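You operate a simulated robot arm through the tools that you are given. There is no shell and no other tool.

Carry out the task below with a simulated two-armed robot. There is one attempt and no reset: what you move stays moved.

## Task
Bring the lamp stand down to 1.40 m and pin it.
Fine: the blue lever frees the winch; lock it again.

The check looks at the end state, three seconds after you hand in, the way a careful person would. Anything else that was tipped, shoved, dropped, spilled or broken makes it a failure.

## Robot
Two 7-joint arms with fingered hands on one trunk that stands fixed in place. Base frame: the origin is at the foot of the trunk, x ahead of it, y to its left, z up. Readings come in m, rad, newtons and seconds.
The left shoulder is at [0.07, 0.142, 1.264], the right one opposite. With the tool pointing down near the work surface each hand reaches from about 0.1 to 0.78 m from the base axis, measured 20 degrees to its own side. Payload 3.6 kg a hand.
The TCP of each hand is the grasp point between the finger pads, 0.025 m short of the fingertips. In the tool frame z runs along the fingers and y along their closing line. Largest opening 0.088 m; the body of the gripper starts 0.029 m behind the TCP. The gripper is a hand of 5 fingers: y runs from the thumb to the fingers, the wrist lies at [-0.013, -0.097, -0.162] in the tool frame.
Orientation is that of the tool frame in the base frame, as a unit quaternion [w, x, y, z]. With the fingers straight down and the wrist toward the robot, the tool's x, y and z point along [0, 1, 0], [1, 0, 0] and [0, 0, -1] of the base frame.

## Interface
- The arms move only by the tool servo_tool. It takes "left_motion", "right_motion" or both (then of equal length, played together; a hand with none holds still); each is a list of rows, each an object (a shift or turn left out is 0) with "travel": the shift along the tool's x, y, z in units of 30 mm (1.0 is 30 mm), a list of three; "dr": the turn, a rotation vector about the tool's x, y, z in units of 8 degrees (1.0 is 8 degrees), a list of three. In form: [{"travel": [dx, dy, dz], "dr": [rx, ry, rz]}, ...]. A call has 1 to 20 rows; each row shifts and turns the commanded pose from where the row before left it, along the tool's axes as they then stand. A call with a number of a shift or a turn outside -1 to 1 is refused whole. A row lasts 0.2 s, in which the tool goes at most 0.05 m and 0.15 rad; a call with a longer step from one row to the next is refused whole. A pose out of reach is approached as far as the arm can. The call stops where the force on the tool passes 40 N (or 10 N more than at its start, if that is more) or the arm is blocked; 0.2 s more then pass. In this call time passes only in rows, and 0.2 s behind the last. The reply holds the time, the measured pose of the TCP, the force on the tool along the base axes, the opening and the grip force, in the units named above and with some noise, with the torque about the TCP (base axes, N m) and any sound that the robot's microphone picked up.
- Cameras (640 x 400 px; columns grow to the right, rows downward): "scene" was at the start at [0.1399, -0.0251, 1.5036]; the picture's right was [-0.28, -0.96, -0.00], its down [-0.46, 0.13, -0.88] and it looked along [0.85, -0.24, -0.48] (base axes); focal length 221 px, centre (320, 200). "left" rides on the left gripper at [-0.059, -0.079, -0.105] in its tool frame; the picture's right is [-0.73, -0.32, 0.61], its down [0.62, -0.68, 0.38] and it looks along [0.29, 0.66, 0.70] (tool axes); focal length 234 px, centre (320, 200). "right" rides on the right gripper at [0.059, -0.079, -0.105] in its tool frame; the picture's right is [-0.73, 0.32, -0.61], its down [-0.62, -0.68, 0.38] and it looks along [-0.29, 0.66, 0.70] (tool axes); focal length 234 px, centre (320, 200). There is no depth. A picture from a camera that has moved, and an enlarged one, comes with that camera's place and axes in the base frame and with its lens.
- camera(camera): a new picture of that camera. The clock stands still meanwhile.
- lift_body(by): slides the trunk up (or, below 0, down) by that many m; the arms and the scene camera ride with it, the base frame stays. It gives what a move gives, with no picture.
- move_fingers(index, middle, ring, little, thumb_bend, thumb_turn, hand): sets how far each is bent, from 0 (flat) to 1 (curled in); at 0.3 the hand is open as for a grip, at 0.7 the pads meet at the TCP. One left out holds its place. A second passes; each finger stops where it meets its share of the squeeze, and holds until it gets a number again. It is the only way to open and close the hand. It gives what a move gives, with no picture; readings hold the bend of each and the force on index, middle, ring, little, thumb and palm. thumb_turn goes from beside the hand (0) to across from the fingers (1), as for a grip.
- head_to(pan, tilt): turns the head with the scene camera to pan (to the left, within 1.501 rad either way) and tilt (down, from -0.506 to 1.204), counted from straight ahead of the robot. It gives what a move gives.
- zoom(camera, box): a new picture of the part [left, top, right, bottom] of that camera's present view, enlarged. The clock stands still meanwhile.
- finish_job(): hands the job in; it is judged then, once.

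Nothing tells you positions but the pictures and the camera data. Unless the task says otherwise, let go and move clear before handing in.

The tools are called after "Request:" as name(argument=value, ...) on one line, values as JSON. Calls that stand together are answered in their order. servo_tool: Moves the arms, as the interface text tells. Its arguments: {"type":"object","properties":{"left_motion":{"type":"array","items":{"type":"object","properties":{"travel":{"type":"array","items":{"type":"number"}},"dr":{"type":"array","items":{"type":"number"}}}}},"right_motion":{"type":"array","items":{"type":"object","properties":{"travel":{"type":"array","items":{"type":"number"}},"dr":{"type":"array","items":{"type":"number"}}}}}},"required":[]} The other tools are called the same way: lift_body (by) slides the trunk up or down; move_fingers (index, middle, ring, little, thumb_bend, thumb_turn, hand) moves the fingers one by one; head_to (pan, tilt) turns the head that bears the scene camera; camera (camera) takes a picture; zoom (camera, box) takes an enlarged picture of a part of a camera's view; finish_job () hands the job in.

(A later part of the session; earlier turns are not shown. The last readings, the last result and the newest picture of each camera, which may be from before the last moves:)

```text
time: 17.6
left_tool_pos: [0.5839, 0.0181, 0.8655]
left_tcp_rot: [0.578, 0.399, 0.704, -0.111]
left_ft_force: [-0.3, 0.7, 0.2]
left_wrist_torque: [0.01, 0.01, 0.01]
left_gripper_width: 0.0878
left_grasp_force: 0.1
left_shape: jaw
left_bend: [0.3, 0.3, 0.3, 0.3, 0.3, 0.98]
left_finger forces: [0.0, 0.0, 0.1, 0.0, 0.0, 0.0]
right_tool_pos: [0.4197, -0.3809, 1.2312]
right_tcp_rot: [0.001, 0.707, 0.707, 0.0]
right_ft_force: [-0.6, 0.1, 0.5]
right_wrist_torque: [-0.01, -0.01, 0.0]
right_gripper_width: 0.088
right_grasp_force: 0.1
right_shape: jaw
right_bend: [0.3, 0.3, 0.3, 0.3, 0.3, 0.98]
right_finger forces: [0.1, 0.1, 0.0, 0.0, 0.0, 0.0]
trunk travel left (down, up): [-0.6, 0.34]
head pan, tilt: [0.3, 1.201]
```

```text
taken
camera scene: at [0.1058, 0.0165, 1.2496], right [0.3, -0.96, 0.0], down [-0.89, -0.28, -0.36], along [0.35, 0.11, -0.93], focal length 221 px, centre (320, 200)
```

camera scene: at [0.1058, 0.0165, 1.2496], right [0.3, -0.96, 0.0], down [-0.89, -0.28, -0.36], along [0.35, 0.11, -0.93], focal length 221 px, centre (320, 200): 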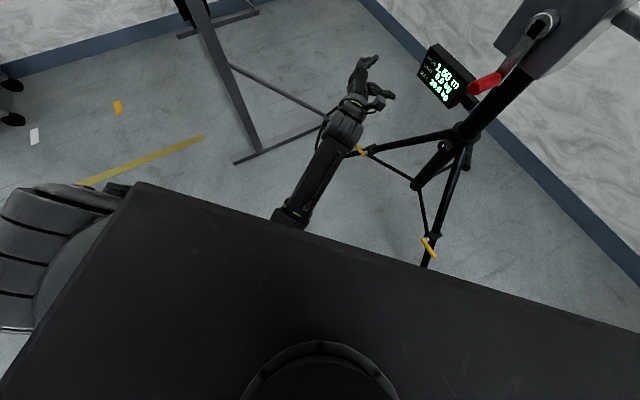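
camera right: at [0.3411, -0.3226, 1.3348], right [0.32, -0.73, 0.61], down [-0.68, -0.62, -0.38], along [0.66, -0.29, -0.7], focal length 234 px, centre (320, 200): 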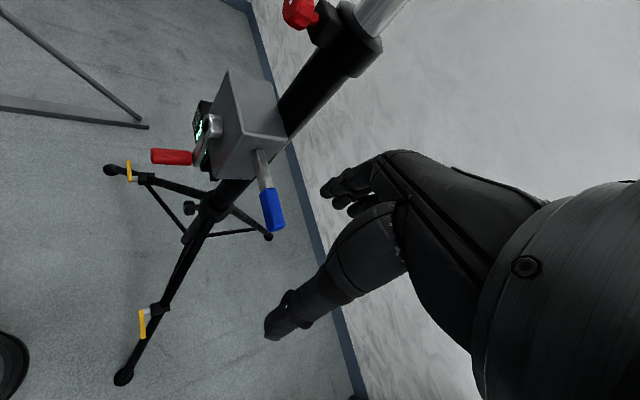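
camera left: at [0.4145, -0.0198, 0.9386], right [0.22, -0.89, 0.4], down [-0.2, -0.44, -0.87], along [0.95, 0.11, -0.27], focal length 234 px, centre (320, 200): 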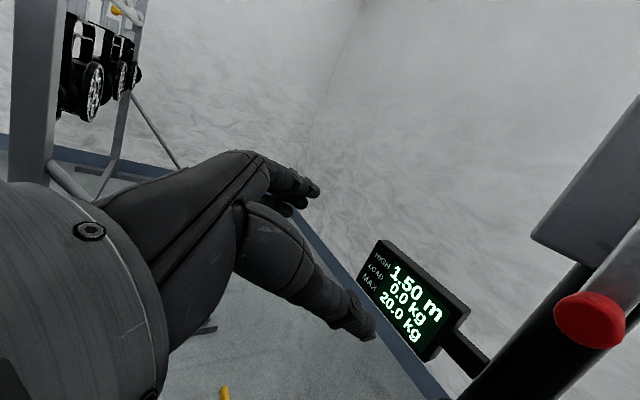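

The hand is free again. I'll now rotate it in place to the palm-down pointing orientation.

Request:
servo_tool(left_motion=[{"dr": [-0.2734, -0.0269, 0.8613]}, {"dr": [-0.2734, -0.0269, 0.8613]}, {"dr": [-0.2734, -0.0269, 0.8613]}, {"dr": [-0.2734, -0.0269, 0.8613]}, {"dr": [-0.2734, -0.0269, 0.8613]}, {"dr": [-0.2734, -0.0269, 0.8613]}, {"dr": [-0.2734, -0.0269, 0.8613]}, {"dr": [-0.2734, -0.0269, 0.8613]}, {"dr": [-0.2734, -0.0269, 0.8613]}, {"dr": [-0.2734, -0.0269, 0.8613]}])

Request:
head_to(pan=0.0, tilt=0.7)

Request:
camera(camera="scene")

```text
time: 19.8
left_tool_pos: [0.5847, 0.008, 0.8782]
left_tcp_rot: [0.626, 0.6, 0.356, 0.348]
left_ft_force: [-0.1, -0.8, -0.1]
left_wrist_torque: [-0.01, 0.01, 0.03]
left_gripper_width: 0.0877
left_grasp_force: 0.1
left_shape: jaw
left_bend: [0.3, 0.3, 0.3, 0.3, 0.3, 0.98]
left_finger forces: [0.1, 0.1, 0.0, 0.1, 0.0, 0.0]
right_tool_pos: [0.4194, -0.3812, 1.2308]
right_tcp_rot: [0.0, 0.707, 0.707, 0.001]
right_ft_force: [1.0, 0.5, -0.2]
right_wrist_torque: [-0.01, -0.01, 0.01]
right_gripper_width: 0.0876
right_grasp_force: 0.0
right_shape: jaw
right_bend: [0.3, 0.3, 0.3, 0.3, 0.3, 0.98]
right_finger forces: [0.0, 0.1, 0.0, 0.0, 0.0, 0.0]
trunk travel left (down, up): [-0.6, 0.34]
head pan, tilt: [0.3, 1.201]
```

```text
time: 20.7
left_tool_pos: [0.5834, 0.0074, 0.8777]
left_tcp_rot: [0.625, 0.6, 0.357, 0.347]
left_ft_force: [-0.2, 0.0, 0.0]
left_wrist_torque: [0.0, 0.0, -0.01]
left_gripper_width: 0.088
left_grasp_force: 0.0
left_shape: jaw
left_bend: [0.3, 0.3, 0.3, 0.3, 0.3, 0.98]
left_finger forces: [0.0, 0.0, 0.0, 0.0, 0.0, 0.1]
right_tool_pos: [0.421, -0.3819, 1.2305]
right_tcp_rot: [0.0, 0.707, 0.708, -0.001]
right_ft_force: [0.1, 0.0, 0.0]
right_wrist_torque: [0.01, -0.02, 0.01]
right_gripper_width: 0.0878
right_grasp_force: 0.2
right_shape: jaw
right_bend: [0.3, 0.3, 0.3, 0.3, 0.3, 0.98]
right_finger forces: [0.0, 0.1, 0.0, 0.0, 0.1, 0.0]
trunk travel left (down, up): [-0.6, 0.34]
head pan, tilt: [0.0, 0.7]
```

```text
taken
camera scene: at [0.1373, 0.0001, 1.2854], right [0.0, -1.0, 0.0], down [-0.64, 0.0, -0.76], along [0.76, 0.0, -0.64], focal length 221 px, centre (320, 200)
```

scene: 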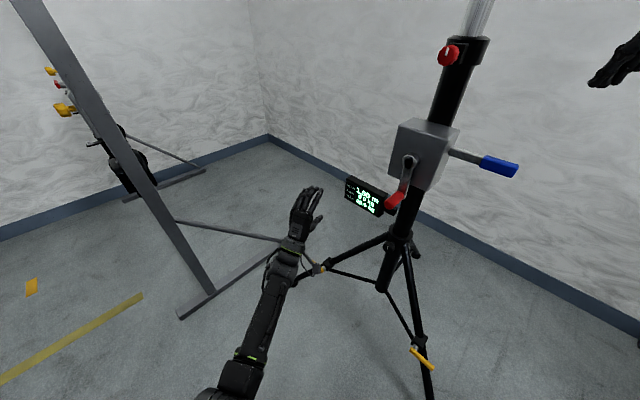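

Now the posture looks natural: hand palm-down pointing forward. I'll slide it right toward the line of the handle, staying short of the handle tip.

Request:
servo_tool(left_motion=[{"travel": [-0.99, 0.145, 0.06]}, {"travel": [-0.99, 0.145, 0.06]}, {"travel": [-0.99, 0.145, 0.06]}, {"travel": [-0.99, 0.145, 0.06]}, {"travel": [-0.99, 0.145, 0.06]}, {"travel": [-0.99, 0.145, 0.06]}])

Request:
head_to(pan=-0.3, tilt=0.6)

Request:
camera(camera="scene")

Request:
camera(camera="left")

Request:
zoom(camera="right", box=[60, 50, 310, 250])

```text
time: 22.0
left_tool_pos: [0.519, -0.0956, 0.8566]
left_tcp_rot: [0.573, 0.645, 0.33, 0.383]
left_ft_force: [-0.2, 0.7, 0.7]
left_wrist_torque: [0.02, 0.0, -0.01]
left_gripper_width: 0.0879
left_grasp_force: 0.1
left_shape: jaw
left_bend: [0.3, 0.3, 0.3, 0.3, 0.3, 0.98]
left_finger forces: [0.0, 0.1, 0.1, 0.1, 0.0, 0.0]
right_tool_pos: [0.4202, -0.3814, 1.2306]
right_tcp_rot: [0.0, 0.707, 0.707, 0.0]
right_ft_force: [-0.4, 0.4, 0.5]
right_wrist_torque: [0.0, -0.01, -0.01]
right_gripper_width: 0.0881
right_grasp_force: 0.2
right_shape: jaw
right_bend: [0.3, 0.3, 0.3, 0.3, 0.3, 0.98]
right_finger forces: [0.0, 0.0, 0.0, 0.1, 0.0, 0.0]
trunk travel left (down, up): [-0.6, 0.34]
head pan, tilt: [0.0, 0.7]
stopped in row 6 (left hand): the arm was blocked; the commanded pose is now the measured one
```

```text
time: 22.8
left_tool_pos: [0.5186, -0.0951, 0.8579]
left_tcp_rot: [0.573, 0.645, 0.33, 0.384]
left_ft_force: [-1.1, -0.4, 0.1]
left_wrist_torque: [0.0, 0.02, 0.01]
left_gripper_width: 0.0878
left_grasp_force: 0.0
left_shape: jaw
left_bend: [0.3, 0.3, 0.3, 0.3, 0.3, 0.98]
left_finger forces: [0.0, 0.1, 0.0, 0.0, 0.0, 0.0]
right_tool_pos: [0.4203, -0.3821, 1.2311]
right_tcp_rot: [0.0, 0.708, 0.707, -0.001]
right_ft_force: [0.7, -0.2, 0.7]
right_wrist_torque: [0.01, 0.0, 0.04]
right_gripper_width: 0.0877
right_grasp_force: 0.1
right_shape: jaw
right_bend: [0.3, 0.3, 0.3, 0.3, 0.3, 0.98]
right_finger forces: [0.0, 0.0, 0.0, 0.0, 0.0, 0.1]
trunk travel left (down, up): [-0.6, 0.34]
head pan, tilt: [-0.3, 0.6]
```

```text
taken
camera scene: at [0.1368, -0.0261, 1.2941], right [-0.29, -0.96, 0.0], down [-0.54, 0.17, -0.82], along [0.79, -0.24, -0.57], focal length 221 px, centre (320, 200)
```

scene: 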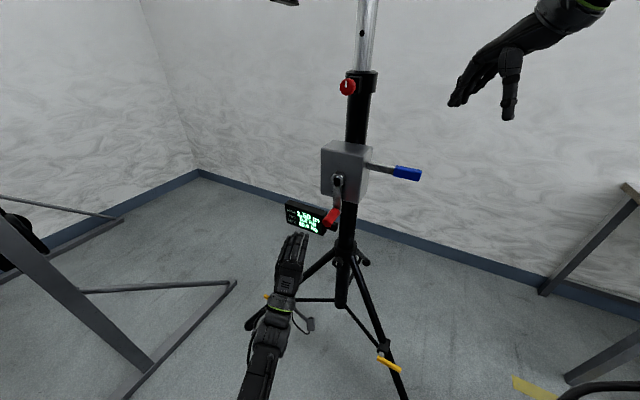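

```text
taken
camera left: at [0.3995, -0.0846, 0.7782], right [0.18, -0.88, -0.43], down [0.65, 0.44, -0.62], along [0.74, -0.17, 0.65], focal length 234 px, centre (320, 200)
```

left: 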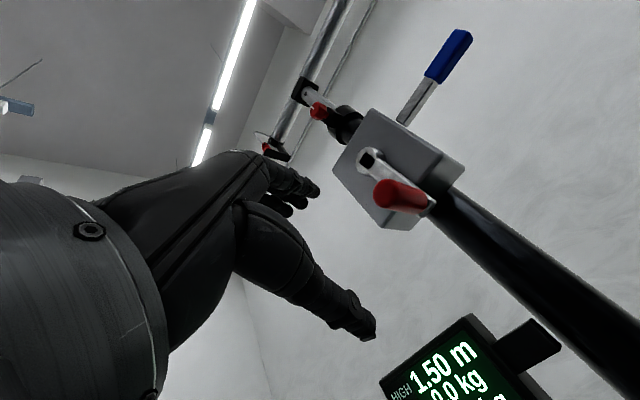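

```text
2.00 times, centred on (185, 150) of right
camera zoom: at [0.3411, -0.3226, 1.3348], right [0.32, -0.73, 0.61], down [-0.68, -0.62, -0.38], along [0.66, -0.29, -0.7], focal length 468 px, centre (590, 300)
```

zoom: 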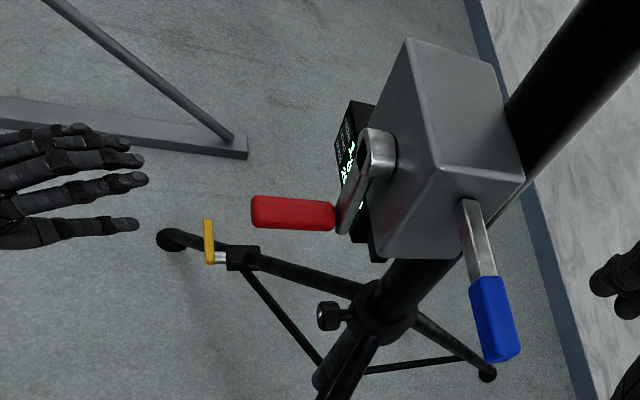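

The left arm blocks when crossing low in this elbow-in posture. A better plan is the right hand on crank and lever, and the left hand (elbow out, higher) on the pin knob. So: free the lever while the pin carries the load, right hand on the crank, left pulls the pin. First I bring the left arm out left and up.

Request:
servo_tool(left_motion=[{"travel": [0.9, 0.245, -0.37]}, {"travel": [0.9, 0.245, -0.37]}, {"travel": [0.9, 0.245, -0.37]}, {"travel": [0.9, 0.245, -0.37]}, {"travel": [0.9, 0.245, -0.37]}, {"travel": [0.9, 0.245, -0.37]}, {"travel": [0.9, 0.245, -0.37]}, {"travel": [0.9, 0.245, -0.37]}, {"travel": [0.9, 0.245, -0.37]}])

Request:
head_to(pan=0.5, tilt=0.7)

Request:
camera(camera="scene")

```text
time: 24.8
left_tool_pos: [0.5483, 0.154, 0.9578]
left_tcp_rot: [0.574, 0.644, 0.331, 0.384]
left_ft_force: [-0.6, 0.4, 1.0]
left_wrist_torque: [0.0, 0.0, 0.03]
left_gripper_width: 0.0882
left_grasp_force: 0.0
left_shape: jaw
left_bend: [0.3, 0.3, 0.3, 0.3, 0.3, 0.98]
left_finger forces: [0.0, 0.1, 0.0, 0.0, 0.0, 0.0]
right_tool_pos: [0.4209, -0.38, 1.2313]
right_tcp_rot: [0.0, 0.707, 0.707, 0.0]
right_ft_force: [0.5, 0.1, 0.0]
right_wrist_torque: [0.03, -0.01, 0.03]
right_gripper_width: 0.0877
right_grasp_force: 0.2
right_shape: jaw
right_bend: [0.3, 0.3, 0.3, 0.3, 0.3, 0.98]
right_finger forces: [0.1, 0.0, 0.0, 0.0, 0.0, 0.0]
trunk travel left (down, up): [-0.6, 0.34]
head pan, tilt: [-0.3, 0.6]
```

```text
time: 25.9
left_tool_pos: [0.5487, 0.1547, 0.9588]
left_tcp_rot: [0.573, 0.644, 0.33, 0.384]
left_ft_force: [-0.5, -0.4, 0.0]
left_wrist_torque: [0.03, 0.02, -0.01]
left_gripper_width: 0.0878
left_grasp_force: 0.0
left_shape: jaw
left_bend: [0.3, 0.3, 0.3, 0.3, 0.3, 0.98]
left_finger forces: [0.1, 0.0, 0.0, 0.1, 0.1, 0.1]
right_tool_pos: [0.4211, -0.3812, 1.2303]
right_tcp_rot: [0.0, 0.707, 0.707, 0.0]
right_ft_force: [0.1, 0.2, -1.1]
right_wrist_torque: [-0.02, 0.03, 0.0]
right_gripper_width: 0.0879
right_grasp_force: 0.1
right_shape: jaw
right_bend: [0.3, 0.3, 0.3, 0.3, 0.3, 0.98]
right_finger forces: [0.1, 0.0, 0.1, 0.0, 0.1, 0.1]
trunk travel left (down, up): [-0.6, 0.34]
head pan, tilt: [0.499, 0.7]
```

```text
taken
camera scene: at [0.127, 0.0406, 1.2855], right [0.48, -0.88, 0.0], down [-0.57, -0.31, -0.76], along [0.67, 0.37, -0.64], focal length 221 px, centre (320, 200)
```

scene: 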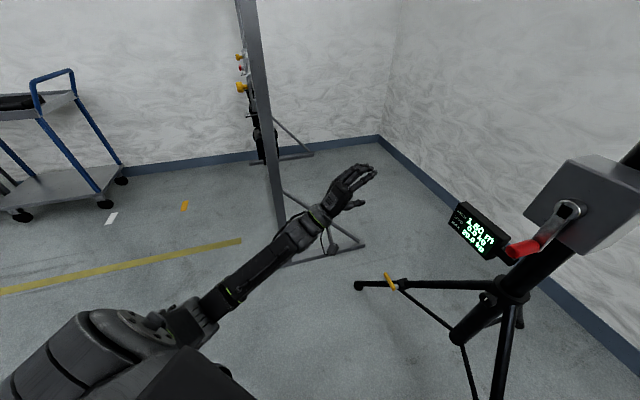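

Left arm is clear. Now a closer look at the blue lever where it enters the box, to work out how it swings.

Request:
zoom(camera="right", box=[230, 120, 310, 240])

Request:
head_to(pan=-0.55, tilt=0.45)

Request:
zoom(camera="scene", box=[260, 140, 400, 240])

Request:
camera(camera="scene")

```text
3.33 times, centred on (270, 180) of right
camera zoom: at [0.3411, -0.3226, 1.3348], right [0.32, -0.73, 0.61], down [-0.68, -0.62, -0.38], along [0.66, -0.29, -0.7], focal length 781 px, centre (487, 267)
```

zoom: 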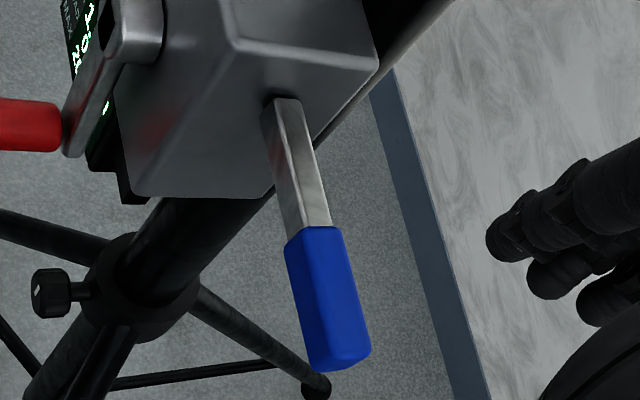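

```text
time: 27.2
left_tool_pos: [0.5488, 0.1535, 0.9576]
left_tcp_rot: [0.574, 0.644, 0.331, 0.384]
left_ft_force: [0.6, 0.2, -0.2]
left_wrist_torque: [-0.01, 0.01, 0.0]
left_gripper_width: 0.0878
left_grasp_force: 0.1
left_shape: jaw
left_bend: [0.3, 0.3, 0.3, 0.3, 0.3, 0.98]
left_finger forces: [0.0, 0.1, 0.1, 0.0, 0.0, 0.0]
right_tool_pos: [0.42, -0.3804, 1.2302]
right_tcp_rot: [0.0, 0.707, 0.708, 0.0]
right_ft_force: [-0.3, -0.2, -0.2]
right_wrist_torque: [0.01, 0.0, 0.0]
right_gripper_width: 0.0877
right_grasp_force: 0.0
right_shape: jaw
right_bend: [0.3, 0.3, 0.3, 0.3, 0.3, 0.98]
right_finger forces: [0.0, 0.0, 0.1, 0.0, 0.0, 0.0]
trunk travel left (down, up): [-0.6, 0.34]
head pan, tilt: [-0.55, 0.45]
```

```text
4.00 times, centred on (330, 190) of scene
camera zoom: at [0.1308, -0.0479, 1.3077], right [-0.52, -0.85, 0.0], down [-0.37, 0.23, -0.9], along [0.77, -0.47, -0.44], focal length 883 px, centre (280, 240)
```

zoom: 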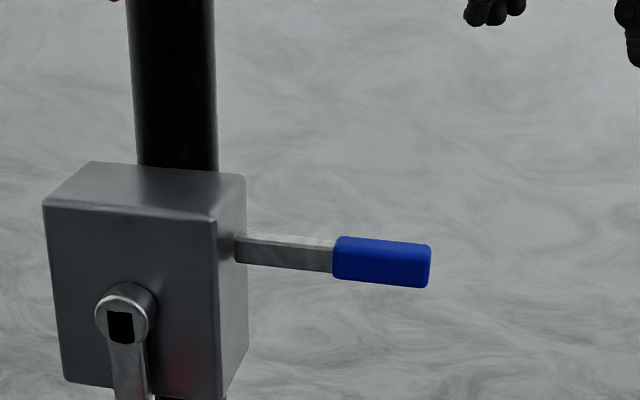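

```text
taken
camera scene: at [0.1308, -0.0479, 1.3077], right [-0.52, -0.85, 0.0], down [-0.37, 0.23, -0.9], along [0.77, -0.47, -0.44], focal length 221 px, centre (320, 200)
```

scene: 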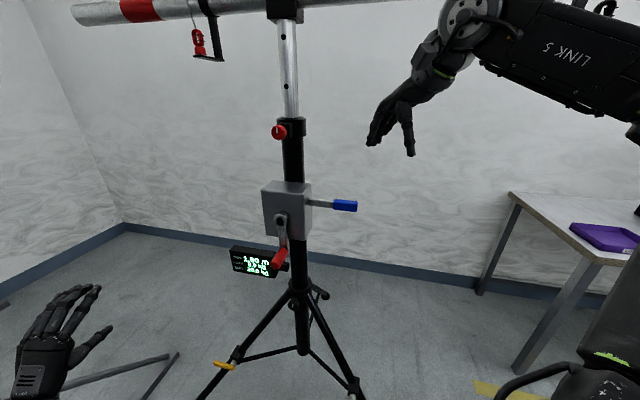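

The lever is a flat horizontal bar, so it most likely swings up or down about its root. I'll orient the right hand palm-down with fingers forward, so the blue grip fits between the thumb (below) and the fingers (above).

Request:
servo_tool(right_motion=[{"dr": [-0.9375, 0, 0]}, {"dr": [-0.9375, 0, 0]}, {"dr": [-0.9375, 0, 0]}, {"dr": [-0.9375, 0, 0]}, {"dr": [-0.9375, 0, 0]}, {"dr": [-0.9375, 0, 0]}, {"dr": [-0.9375, 0, 0]}, {"dr": [-0.9375, 0, 0]}, {"dr": [-0.9375, 0, 0]}, {"dr": [-0.9375, 0, 0]}, {"dr": [-0.9375, 0, 0]}, {"dr": [-0.9375, 0, 0]}])

Request:
camera(camera="scene")

Request:
camera(camera="right")

```text
time: 29.9
left_tool_pos: [0.5492, 0.1532, 0.9578]
left_tcp_rot: [0.573, 0.644, 0.33, 0.384]
left_ft_force: [-0.3, 1.2, 0.5]
left_wrist_torque: [-0.01, 0.02, 0.01]
left_gripper_width: 0.0877
left_grasp_force: 0.1
left_shape: jaw
left_bend: [0.3, 0.3, 0.3, 0.3, 0.3, 0.98]
left_finger forces: [0.0, 0.1, 0.1, 0.0, 0.0, 0.0]
right_tool_pos: [0.4197, -0.3816, 1.2311]
right_tcp_rot: [0.5, 0.5, 0.5, 0.5]
right_ft_force: [0.5, 0.2, -0.2]
right_wrist_torque: [0.01, 0.02, -0.02]
right_gripper_width: 0.0878
right_grasp_force: 0.1
right_shape: jaw
right_bend: [0.3, 0.3, 0.3, 0.3, 0.3, 0.98]
right_finger forces: [0.1, 0.1, 0.0, 0.0, 0.0, 0.0]
trunk travel left (down, up): [-0.6, 0.34]
head pan, tilt: [-0.55, 0.45]
```

```text
taken
camera scene: at [0.131, -0.048, 1.3077], right [-0.52, -0.85, 0.0], down [-0.37, 0.23, -0.9], along [0.77, -0.47, -0.44], focal length 221 px, centre (320, 200)
```

scene: 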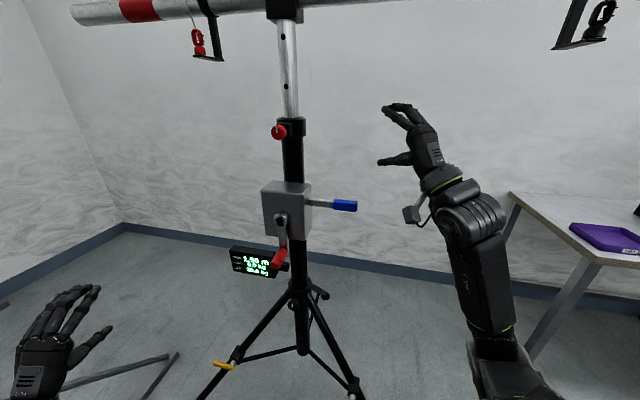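

```text
taken
camera right: at [0.3147, -0.3225, 1.1506], right [-0.61, -0.73, 0.32], down [0.38, -0.62, -0.68], along [0.69, -0.29, 0.66], focal length 234 px, centre (320, 200)
```

right: 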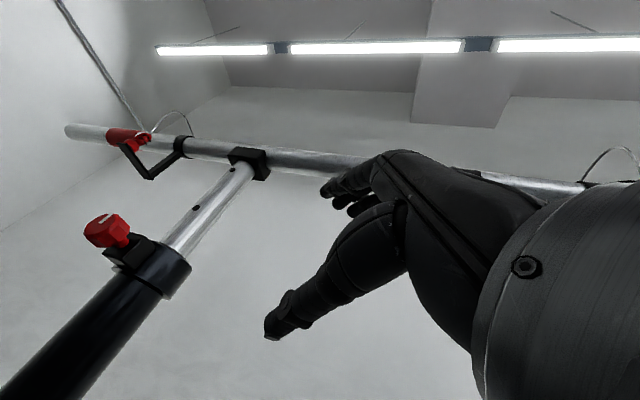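

Right arm took that pose well. Now lowering to lever height, still short of the lever.

Request:
servo_tool(right_motion=[{"travel": [0, -0.94, 0]}, {"travel": [0, -0.94, 0]}, {"travel": [0, -0.94, 0]}, {"travel": [0, -0.94, 0]}, {"travel": [0, -0.94, 0]}, {"travel": [0, -0.94, 0]}, {"travel": [0, -0.94, 0]}])

Request:
camera(camera="scene")

Request:
camera(camera="right")

```text
time: 31.4
left_tool_pos: [0.5479, 0.1541, 0.9593]
left_tcp_rot: [0.573, 0.644, 0.33, 0.384]
left_ft_force: [0.8, 0.4, -0.5]
left_wrist_torque: [-0.02, 0.0, -0.03]
left_gripper_width: 0.0879
left_grasp_force: 0.1
left_shape: jaw
left_bend: [0.3, 0.3, 0.3, 0.3, 0.3, 0.98]
left_finger forces: [0.1, 0.0, 0.0, 0.1, 0.0, 0.0]
right_tool_pos: [0.4195, -0.3834, 1.0342]
right_tcp_rot: [0.5, 0.5, 0.5, 0.5]
right_ft_force: [-0.3, -0.3, 0.2]
right_wrist_torque: [0.02, 0.03, 0.02]
right_gripper_width: 0.0878
right_grasp_force: 0.0
right_shape: jaw
right_bend: [0.3, 0.3, 0.3, 0.3, 0.3, 0.98]
right_finger forces: [0.0, 0.1, 0.0, 0.0, 0.0, 0.0]
trunk travel left (down, up): [-0.6, 0.34]
head pan, tilt: [-0.55, 0.45]
```

```text
taken
camera scene: at [0.1306, -0.048, 1.3077], right [-0.52, -0.85, 0.0], down [-0.37, 0.23, -0.9], along [0.77, -0.47, -0.44], focal length 221 px, centre (320, 200)
```

scene: 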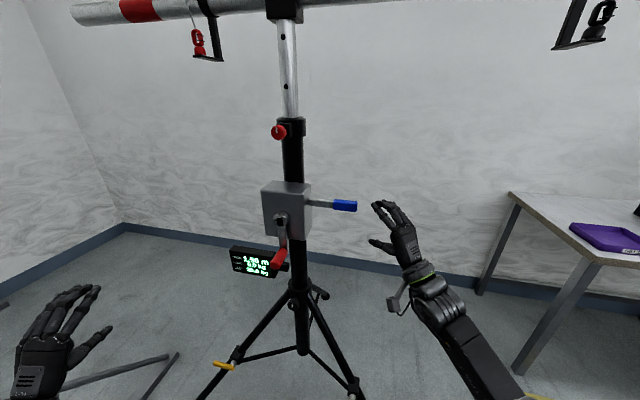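

```text
taken
camera right: at [0.3147, -0.3243, 0.954], right [-0.61, -0.73, 0.32], down [0.38, -0.62, -0.68], along [0.7, -0.29, 0.66], focal length 234 px, centre (320, 200)
```

right: 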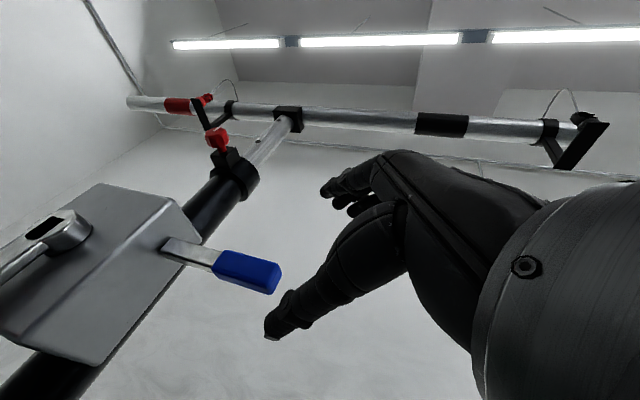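

Lever axis confirmed at z≈1.034, tip at (0.521, -0.397). Moving the open hand forward around the blue grip.

Request:
servo_tool(right_motion=[{"travel": [0, 0, 1]}, {"travel": [0, 0, 1]}, {"travel": [0, 0, 1]}, {"travel": [0, 0, 0.8]}])

Request:
camera(camera="right")

Request:
zoom(camera="scene", box=[240, 140, 440, 290])

```text
time: 32.5
left_tool_pos: [0.55, 0.1535, 0.958]
left_tcp_rot: [0.574, 0.644, 0.33, 0.383]
left_ft_force: [-0.1, -0.8, -0.8]
left_wrist_torque: [-0.03, 0.04, 0.04]
left_gripper_width: 0.0879
left_grasp_force: 0.0
left_shape: jaw
left_bend: [0.3, 0.3, 0.3, 0.3, 0.3, 0.98]
left_finger forces: [0.0, 0.1, 0.0, 0.1, 0.1, 0.0]
right_tool_pos: [0.5369, -0.3816, 1.0336]
right_tcp_rot: [0.5, 0.5, 0.5, 0.5]
right_ft_force: [-0.3, -0.8, 1.1]
right_wrist_torque: [-0.01, 0.0, 0.03]
right_gripper_width: 0.0876
right_grasp_force: 0.0
right_shape: jaw
right_bend: [0.3, 0.3, 0.3, 0.3, 0.3, 0.98]
right_finger forces: [0.0, 0.1, 0.0, 0.0, 0.0, 0.0]
trunk travel left (down, up): [-0.6, 0.34]
head pan, tilt: [-0.55, 0.45]
```

```text
taken
camera right: at [0.4313, -0.3228, 0.9527], right [-0.61, -0.73, 0.32], down [0.38, -0.62, -0.68], along [0.7, -0.29, 0.66], focal length 234 px, centre (320, 200)
```

right: 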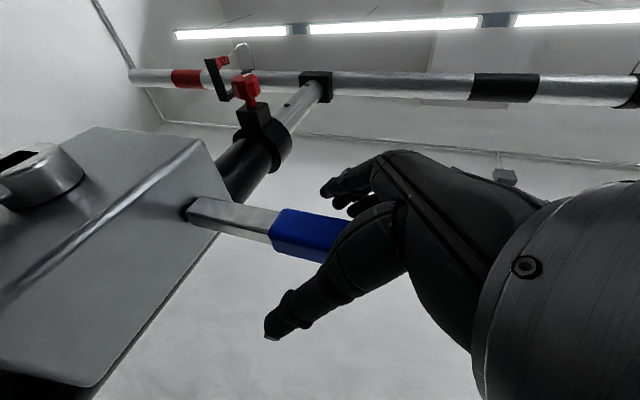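

```text
2.67 times, centred on (340, 215) of scene
camera zoom: at [0.1312, -0.0479, 1.3076], right [-0.52, -0.85, 0.0], down [-0.37, 0.23, -0.9], along [0.77, -0.47, -0.44], focal length 589 px, centre (267, 160)
```

zoom: 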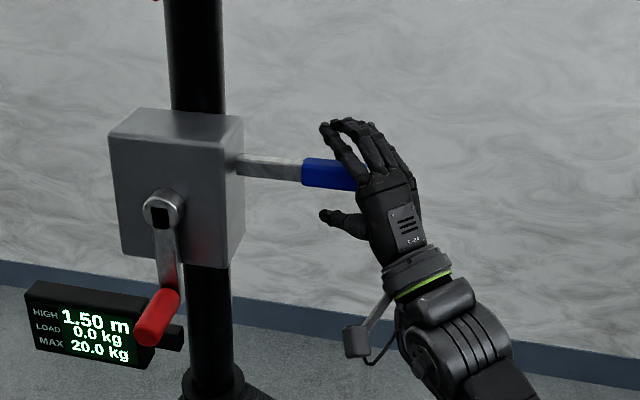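

The blue grip is inside my open hand. I'll narrow the hand to a loose cage around it, then nudge to find which way it swings.

Request:
move_fingers(hand="right", index=0.48, middle=0.48, ring=0.48, little=0.48, thumb_bend=0.48)

Request:
zoom(camera="scene", box=[240, 140, 440, 290])

Request:
camera(camera="right")

```text
time: 33.5
left_tool_pos: [0.5476, 0.1543, 0.9585]
left_tcp_rot: [0.573, 0.644, 0.33, 0.384]
left_ft_force: [-0.3, 0.4, -0.1]
left_wrist_torque: [0.01, 0.01, -0.01]
left_gripper_width: 0.0881
left_grasp_force: 0.1
left_shape: jaw
left_bend: [0.3, 0.3, 0.3, 0.3, 0.3, 0.98]
left_finger forces: [0.0, 0.0, 0.0, 0.1, 0.0, 0.0]
right_tool_pos: [0.5349, -0.3808, 1.0316]
right_tcp_rot: [0.5, 0.5, 0.5, 0.5]
right_ft_force: [-0.1, -0.4, -0.8]
right_wrist_torque: [0.03, 0.01, 0.0]
right_gripper_width: 0.0465
right_grasp_force: 0.0
right_shape: fingers
right_bend: [0.48, 0.48, 0.48, 0.48, 0.48, 0.98]
right_finger forces: [0.0, 0.0, 0.0, 0.0, 0.1, 0.0]
trunk travel left (down, up): [-0.6, 0.34]
head pan, tilt: [-0.55, 0.45]
```

```text
2.67 times, centred on (340, 215) of scene
camera zoom: at [0.1307, -0.048, 1.3077], right [-0.52, -0.85, 0.0], down [-0.37, 0.23, -0.9], along [0.77, -0.47, -0.44], focal length 589 px, centre (267, 160)
```

zoom: 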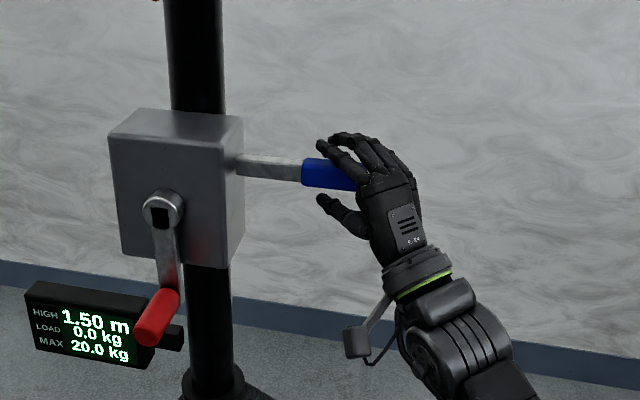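

```text
taken
camera right: at [0.4306, -0.3228, 0.9527], right [-0.61, -0.73, 0.32], down [0.38, -0.62, -0.68], along [0.7, -0.29, 0.66], focal length 234 px, centre (320, 200)
```

right: 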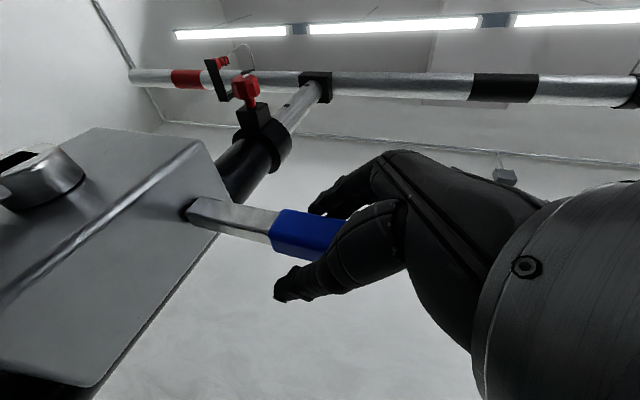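

Caged with about a centimetre of slack. Nudging gently downward first.

Request:
servo_tool(right_motion=[{"travel": [0, -0.25, 0]}, {"travel": [0, -0.25, 0]}, {"travel": [0, -0.2, 0]}, {"travel": [0, -0.2, 0]}])

Request:
zoom(camera="scene", box=[240, 140, 440, 290])

```text
time: 34.5
left_tool_pos: [0.5472, 0.1551, 0.9601]
left_tcp_rot: [0.574, 0.643, 0.331, 0.385]
left_ft_force: [-0.7, 0.2, 0.6]
left_wrist_torque: [-0.01, 0.0, 0.03]
left_gripper_width: 0.0878
left_grasp_force: 0.0
left_shape: jaw
left_bend: [0.3, 0.3, 0.3, 0.3, 0.3, 0.98]
left_finger forces: [0.0, 0.1, 0.1, 0.0, 0.0, 0.0]
right_tool_pos: [0.5331, -0.3802, 1.0095]
right_tcp_rot: [0.502, 0.498, 0.499, 0.501]
right_ft_force: [10.2, -7.3, 28.0]
right_wrist_torque: [0.07, 0.29, 0.06]
right_gripper_width: 0.0608
right_grasp_force: 14.0
right_shape: fingers
right_bend: [0.34, 0.42, 0.42, 0.48, 0.48, 0.98]
right_finger forces: [12.4, 7.0, 8.7, 0.0, 0.0, 0.0]
trunk travel left (down, up): [-0.6, 0.34]
head pan, tilt: [-0.55, 0.45]
```

```text
2.67 times, centred on (340, 215) of scene
camera zoom: at [0.1292, -0.0465, 1.3084], right [-0.52, -0.85, 0.0], down [-0.37, 0.23, -0.9], along [0.77, -0.47, -0.43], focal length 589 px, centre (267, 160)
```

zoom: 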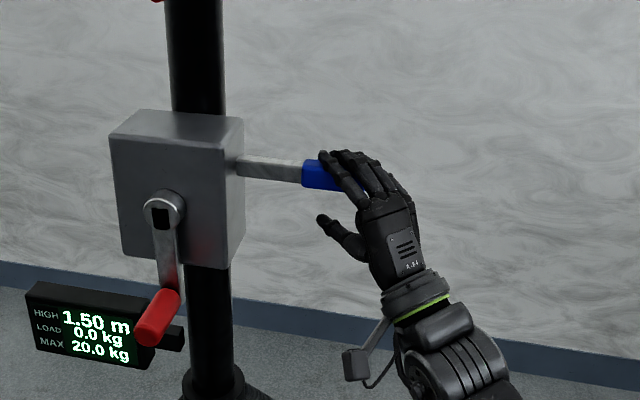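

Down doesn't budge at 28 N. Now trying upward with the thumb.

Request:
servo_tool(right_motion=[{"travel": [0, 0.5, 0]}, {"travel": [0, 0.4, 0]}, {"travel": [0, 0.3, 0]}, {"travel": [0, 0.2, 0]}, {"travel": [0, 0.2, 0]}])

Request:
zoom(camera="scene", box=[240, 140, 440, 290])

Request:
camera(camera="right")

```text
time: 35.6
left_tool_pos: [0.5484, 0.1533, 0.9582]
left_tcp_rot: [0.573, 0.644, 0.331, 0.384]
left_ft_force: [-0.3, -0.7, -0.1]
left_wrist_torque: [-0.03, 0.03, 0.0]
left_gripper_width: 0.0881
left_grasp_force: 0.0
left_shape: jaw
left_bend: [0.3, 0.3, 0.3, 0.3, 0.3, 0.98]
left_finger forces: [0.0, 0.0, 0.0, 0.0, 0.0, 0.1]
right_tool_pos: [0.5347, -0.3798, 1.0526]
right_tcp_rot: [0.5, 0.5, 0.5, 0.5]
right_ft_force: [-1.0, -0.9, -2.4]
right_wrist_torque: [0.0, 0.02, 0.02]
right_gripper_width: 0.0493
right_grasp_force: 1.9
right_shape: fingers
right_bend: [0.48, 0.48, 0.48, 0.48, 0.46, 0.97]
right_finger forces: [0.0, 0.0, 0.0, 0.0, 2.8, 0.0]
trunk travel left (down, up): [-0.6, 0.34]
head pan, tilt: [-0.55, 0.45]
```

```text
2.67 times, centred on (340, 215) of scene
camera zoom: at [0.1309, -0.0482, 1.3076], right [-0.52, -0.85, 0.0], down [-0.37, 0.23, -0.9], along [0.77, -0.47, -0.44], focal length 589 px, centre (267, 160)
```

zoom: 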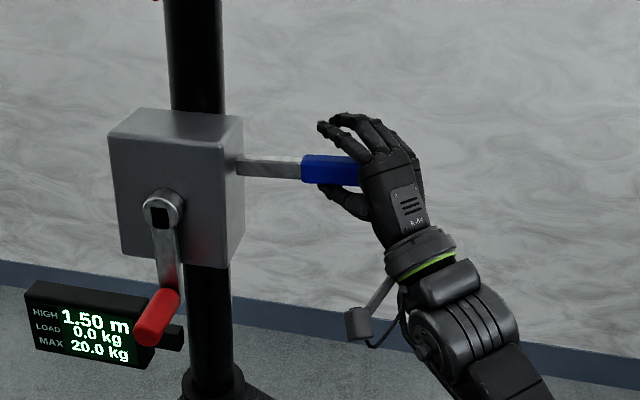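

```text
taken
camera right: at [0.429, -0.3219, 0.9739], right [-0.61, -0.73, 0.32], down [0.38, -0.62, -0.68], along [0.7, -0.29, 0.66], focal length 234 px, centre (320, 200)
```

right: 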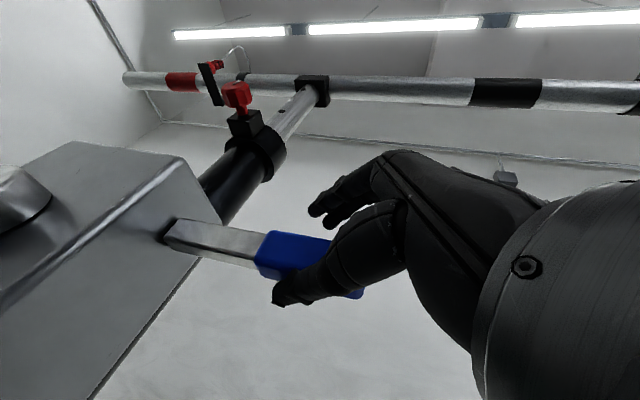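

Light contact; the lever seems to have lifted slightly. Continuing upward.

Request:
servo_tool(right_motion=[{"travel": [0, 0.3, 0]}, {"travel": [0, 0.3, 0]}, {"travel": [0, 0.3, 0]}])

Request:
zoom(camera="scene", box=[240, 140, 440, 290])

```text
time: 36.5
left_tool_pos: [0.5486, 0.1541, 0.9588]
left_tcp_rot: [0.574, 0.644, 0.33, 0.383]
left_ft_force: [0.1, -0.8, -1.6]
left_wrist_torque: [0.03, 0.0, 0.01]
left_gripper_width: 0.0879
left_grasp_force: 0.0
left_shape: jaw
left_bend: [0.3, 0.3, 0.3, 0.3, 0.3, 0.98]
left_finger forces: [0.0, 0.0, 0.1, 0.1, 0.1, 0.0]
right_tool_pos: [0.5342, -0.3803, 1.0825]
right_tcp_rot: [0.5, 0.5, 0.5, 0.5]
right_ft_force: [1.1, 0.3, -0.3]
right_wrist_torque: [-0.02, 0.07, 0.0]
right_gripper_width: 0.0489
right_grasp_force: 0.8
right_shape: fingers
right_bend: [0.48, 0.48, 0.48, 0.48, 0.46, 0.97]
right_finger forces: [0.0, 0.1, 0.1, 0.1, 1.0, 0.0]
trunk travel left (down, up): [-0.6, 0.34]
head pan, tilt: [-0.55, 0.45]
```

```text
2.67 times, centred on (340, 215) of scene
camera zoom: at [0.131, -0.048, 1.3076], right [-0.52, -0.85, 0.0], down [-0.37, 0.23, -0.9], along [0.77, -0.47, -0.44], focal length 589 px, centre (267, 160)
```

zoom: 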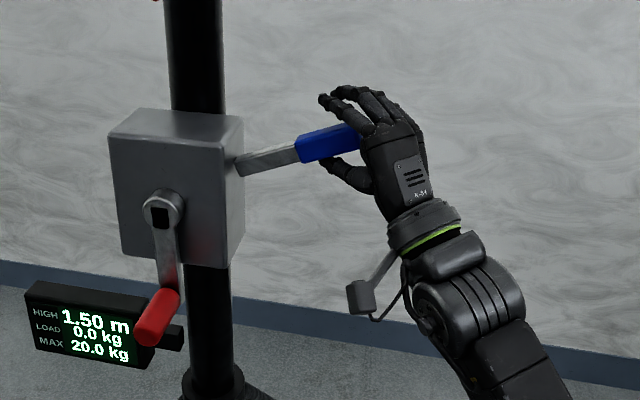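

It swings up easily. I'll follow its arc upward to find its end stop.

Request:
servo_tool(right_motion=[{"travel": [0.1, 0.45, 0.1]}, {"travel": [0.15, 0.4, 0.15]}, {"travel": [0.2, 0.4, 0.2]}])

Request:
zoom(camera="scene", box=[240, 140, 440, 290])

Request:
camera(camera="right")

```text
time: 37.2
left_tool_pos: [0.5475, 0.1524, 0.9582]
left_tcp_rot: [0.573, 0.644, 0.33, 0.385]
left_ft_force: [-1.3, -0.2, 0.7]
left_wrist_torque: [0.02, 0.0, 0.03]
left_gripper_width: 0.0879
left_grasp_force: 0.1
left_shape: jaw
left_bend: [0.3, 0.3, 0.3, 0.3, 0.3, 0.98]
left_finger forces: [0.0, 0.1, 0.0, 0.1, 0.0, 0.0]
right_tool_pos: [0.5454, -0.3681, 1.1187]
right_tcp_rot: [0.5, 0.5, 0.5, 0.501]
right_ft_force: [-7.1, -2.0, -5.7]
right_wrist_torque: [-0.08, 0.34, -0.06]
right_gripper_width: 0.0551
right_grasp_force: 3.7
right_shape: fingers
right_bend: [0.48, 0.48, 0.48, 0.48, 0.42, 0.99]
right_finger forces: [0.0, 0.0, 0.0, 0.0, 7.6, 0.0]
trunk travel left (down, up): [-0.6, 0.34]
head pan, tilt: [-0.55, 0.45]
```

```text
2.67 times, centred on (340, 215) of scene
camera zoom: at [0.1287, -0.0492, 1.3077], right [-0.52, -0.85, 0.0], down [-0.37, 0.23, -0.9], along [0.77, -0.47, -0.43], focal length 589 px, centre (267, 160)
```

zoom: 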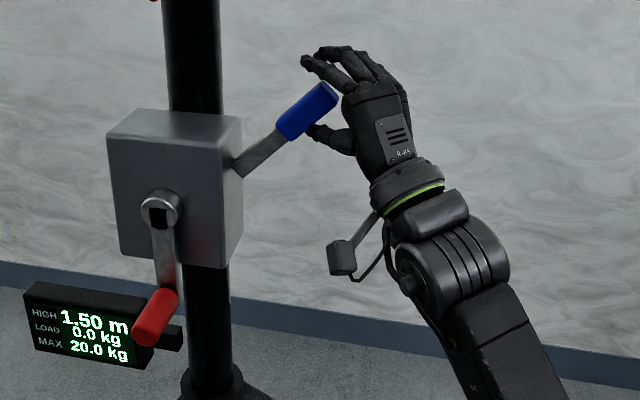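

```text
taken
camera right: at [0.4401, -0.3103, 1.0392], right [-0.61, -0.73, 0.32], down [0.38, -0.62, -0.68], along [0.7, -0.29, 0.66], focal length 234 px, centre (320, 200)
```

right: 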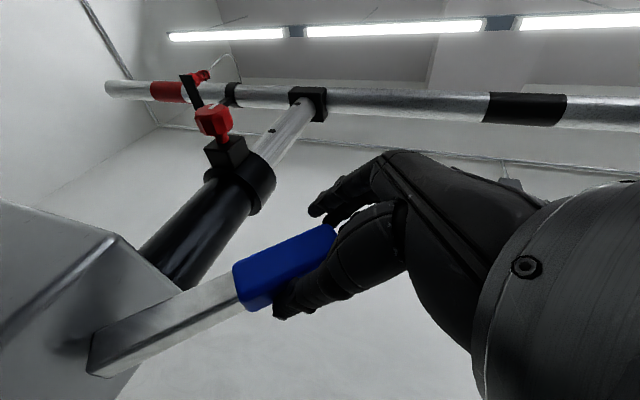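

About 45° up, with force rising. I'll nudge a little more to see if this is the stop.

Request:
servo_tool(right_motion=[{"travel": [0.15, 0.35, 0.1]}, {"travel": [0.15, 0.35, 0.1]}])

Request:
zoom(camera="scene", box=[240, 140, 440, 290])

```text
time: 37.9
left_tool_pos: [0.548, 0.1494, 0.9606]
left_tcp_rot: [0.573, 0.645, 0.329, 0.384]
left_ft_force: [-0.2, 0.1, 0.0]
left_wrist_torque: [0.0, -0.02, -0.04]
left_gripper_width: 0.088
left_grasp_force: 0.0
left_shape: jaw
left_bend: [0.3, 0.3, 0.3, 0.3, 0.3, 0.98]
left_finger forces: [0.0, 0.0, 0.0, 0.0, 0.0, 0.0]
right_tool_pos: [0.5523, -0.3613, 1.1388]
right_tcp_rot: [0.499, 0.503, 0.499, 0.5]
right_ft_force: [-16.2, -7.1, -18.9]
right_wrist_torque: [-0.3, 0.88, -0.07]
right_gripper_width: 0.0748
right_grasp_force: 12.7
right_shape: fingers
right_bend: [0.48, 0.48, 0.48, 0.48, 0.27, 1.0]
right_finger forces: [0.0, 0.0, 0.1, 0.0, 24.9, 0.0]
trunk travel left (down, up): [-0.6, 0.34]
head pan, tilt: [-0.55, 0.45]
```

```text
2.67 times, centred on (340, 215) of scene
camera zoom: at [0.1287, -0.0523, 1.3074], right [-0.52, -0.85, 0.0], down [-0.37, 0.23, -0.9], along [0.77, -0.47, -0.44], focal length 589 px, centre (267, 160)
```

zoom: 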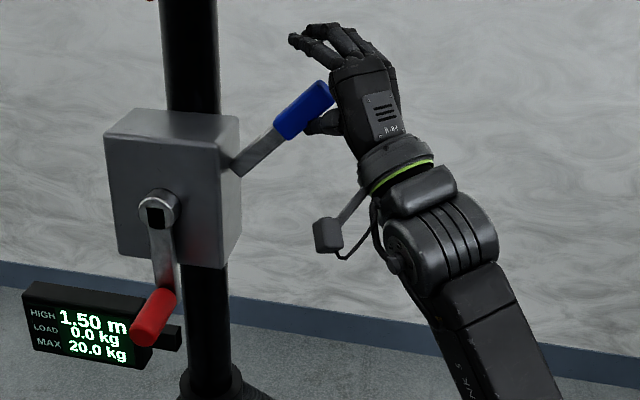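

That's the end stop at roughly 45°. Backing the right hand off to see whether the lever stays up.

Request:
servo_tool(right_motion=[{"travel": [-0.3, -0.6, -0.3]}, {"travel": [0, -0.6, -0.8]}, {"travel": [0, 0, -1]}, {"travel": [0, 0, -1]}, {"travel": [0, 0, -1]}, {"travel": [0, 0, -1]}])

Request:
camera(camera="scene")

Request:
zoom(camera="scene", box=[240, 140, 440, 290])

```text
time: 39.2
left_tool_pos: [0.5481, 0.1539, 0.9589]
left_tcp_rot: [0.574, 0.644, 0.33, 0.384]
left_ft_force: [0.1, 0.1, -0.4]
left_wrist_torque: [0.0, 0.01, 0.01]
left_gripper_width: 0.0878
left_grasp_force: 0.0
left_shape: jaw
left_bend: [0.3, 0.3, 0.3, 0.3, 0.3, 0.98]
left_finger forces: [0.0, 0.0, 0.0, 0.0, 0.0, 0.1]
right_tool_pos: [0.4002, -0.3667, 1.1034]
right_tcp_rot: [0.5, 0.5, 0.499, 0.501]
right_ft_force: [-0.2, 0.8, 1.0]
right_wrist_torque: [0.01, 0.03, 0.0]
right_gripper_width: 0.0465
right_grasp_force: 0.0
right_shape: fingers
right_bend: [0.48, 0.48, 0.48, 0.48, 0.48, 0.98]
right_finger forces: [0.1, 0.1, 0.0, 0.0, 0.0, 0.0]
trunk travel left (down, up): [-0.6, 0.34]
head pan, tilt: [-0.55, 0.45]
```

```text
taken
camera scene: at [0.1295, -0.0478, 1.3078], right [-0.52, -0.85, 0.0], down [-0.37, 0.23, -0.9], along [0.77, -0.47, -0.43], focal length 221 px, centre (320, 200)
```

scene: 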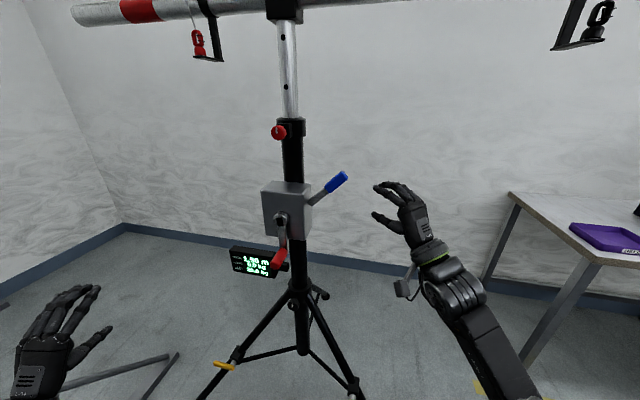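

```text
2.67 times, centred on (340, 215) of scene
camera zoom: at [0.1295, -0.0478, 1.3078], right [-0.52, -0.85, 0.0], down [-0.37, 0.23, -0.9], along [0.77, -0.47, -0.43], focal length 589 px, centre (267, 160)
```

zoom: 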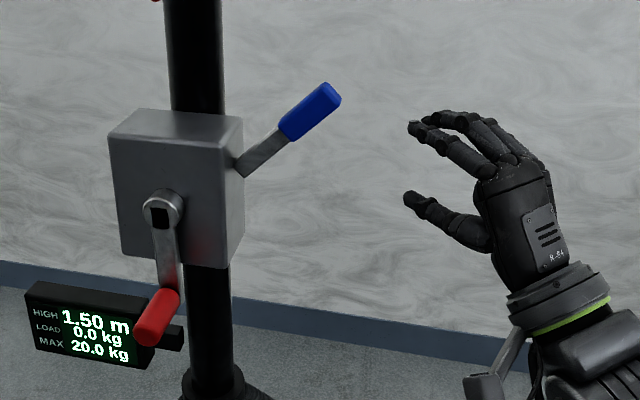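

The lever stays up, i.e. freed, while the pin carries the load. Now the right hand goes to the crank: open it, then lower and yaw 45° left so the fingers will wrap across the red handle.

Request:
move_fingers(hand="right", index=0.3, middle=0.3, ring=0.3, little=0.3, thumb_bend=0.3)

Request:
servo_tool(right_motion=[{"travel": [0, -0.95, 0], "dr": [0, 0.804, 0]}, {"travel": [0, -0.95, 0], "dr": [0, 0.804, 0]}, {"travel": [0, -0.95, 0], "dr": [0, 0.804, 0]}, {"travel": [0, -0.95, 0], "dr": [0, 0.804, 0]}, {"travel": [0, -0.95, 0], "dr": [0, 0.804, 0]}, {"travel": [0, -0.95, 0], "dr": [0, 0.804, 0]}, {"travel": [0, -0.95, 0], "dr": [0, 0.804, 0]}])

Request:
camera(camera="scene")

Request:
camera(camera="right")

```text
time: 40.2
left_tool_pos: [0.5492, 0.1532, 0.959]
left_tcp_rot: [0.573, 0.644, 0.331, 0.385]
left_ft_force: [0.2, -1.1, 0.5]
left_wrist_torque: [0.0, 0.04, 0.0]
left_gripper_width: 0.088
left_grasp_force: 0.1
left_shape: jaw
left_bend: [0.3, 0.3, 0.3, 0.3, 0.3, 0.98]
left_finger forces: [0.1, 0.1, 0.0, 0.1, 0.1, 0.1]
right_tool_pos: [0.4016, -0.3676, 1.1023]
right_tcp_rot: [0.5, 0.5, 0.5, 0.5]
right_ft_force: [-0.6, -0.3, 0.4]
right_wrist_torque: [0.0, 0.0, 0.02]
right_gripper_width: 0.0844
right_grasp_force: 0.0
right_shape: fingers
right_bend: [0.3, 0.3, 0.3, 0.3, 0.3, 0.98]
right_finger forces: [0.0, 0.0, 0.0, 0.0, 0.1, 0.0]
trunk travel left (down, up): [-0.6, 0.34]
head pan, tilt: [-0.55, 0.45]
```

```text
time: 41.9
left_tool_pos: [0.5492, 0.1529, 0.958]
left_tcp_rot: [0.573, 0.643, 0.331, 0.384]
left_ft_force: [0.2, 0.3, 0.9]
left_wrist_torque: [-0.01, 0.01, 0.03]
left_gripper_width: 0.088
left_grasp_force: 0.1
left_shape: jaw
left_bend: [0.3, 0.3, 0.3, 0.3, 0.3, 0.98]
left_finger forces: [0.1, 0.0, 0.1, 0.1, 0.0, 0.0]
right_tool_pos: [0.4019, -0.3699, 0.9042]
right_tcp_rot: [0.27, 0.27, 0.654, 0.654]
right_ft_force: [-0.7, 0.3, 0.1]
right_wrist_torque: [0.03, -0.03, 0.0]
right_gripper_width: 0.0845
right_grasp_force: 0.1
right_shape: fingers
right_bend: [0.3, 0.3, 0.3, 0.3, 0.3, 0.98]
right_finger forces: [0.1, 0.0, 0.0, 0.0, 0.0, 0.0]
trunk travel left (down, up): [-0.6, 0.34]
head pan, tilt: [-0.55, 0.45]
```

```text
taken
camera scene: at [0.1314, -0.0484, 1.3076], right [-0.52, -0.85, 0.0], down [-0.37, 0.23, -0.9], along [0.77, -0.47, -0.44], focal length 221 px, centre (320, 200)
```

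scene: 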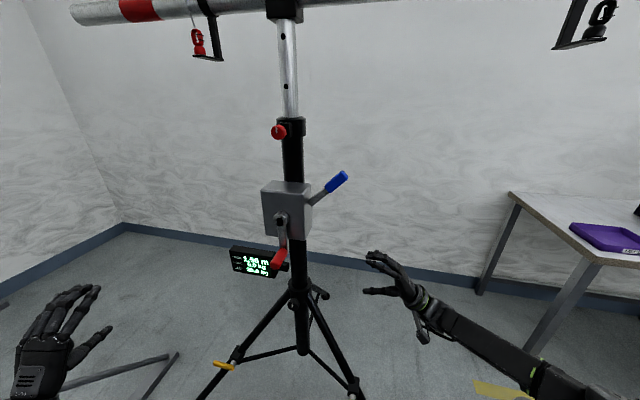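

```text
taken
camera right: at [0.2856, -0.4027, 0.8246], right [0.09, -0.94, 0.32], down [0.71, -0.17, -0.68], along [0.7, 0.29, 0.66], focal length 234 px, centre (320, 200)
```

right: 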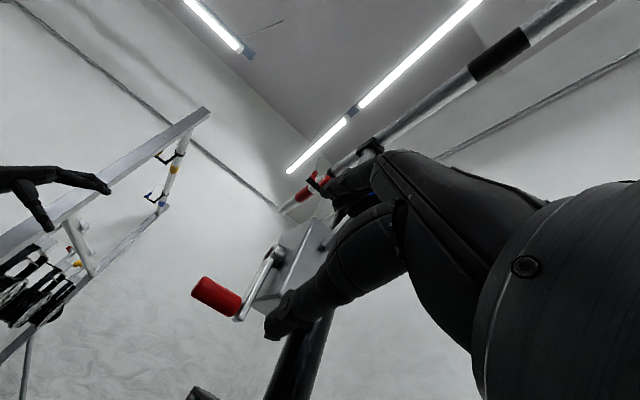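

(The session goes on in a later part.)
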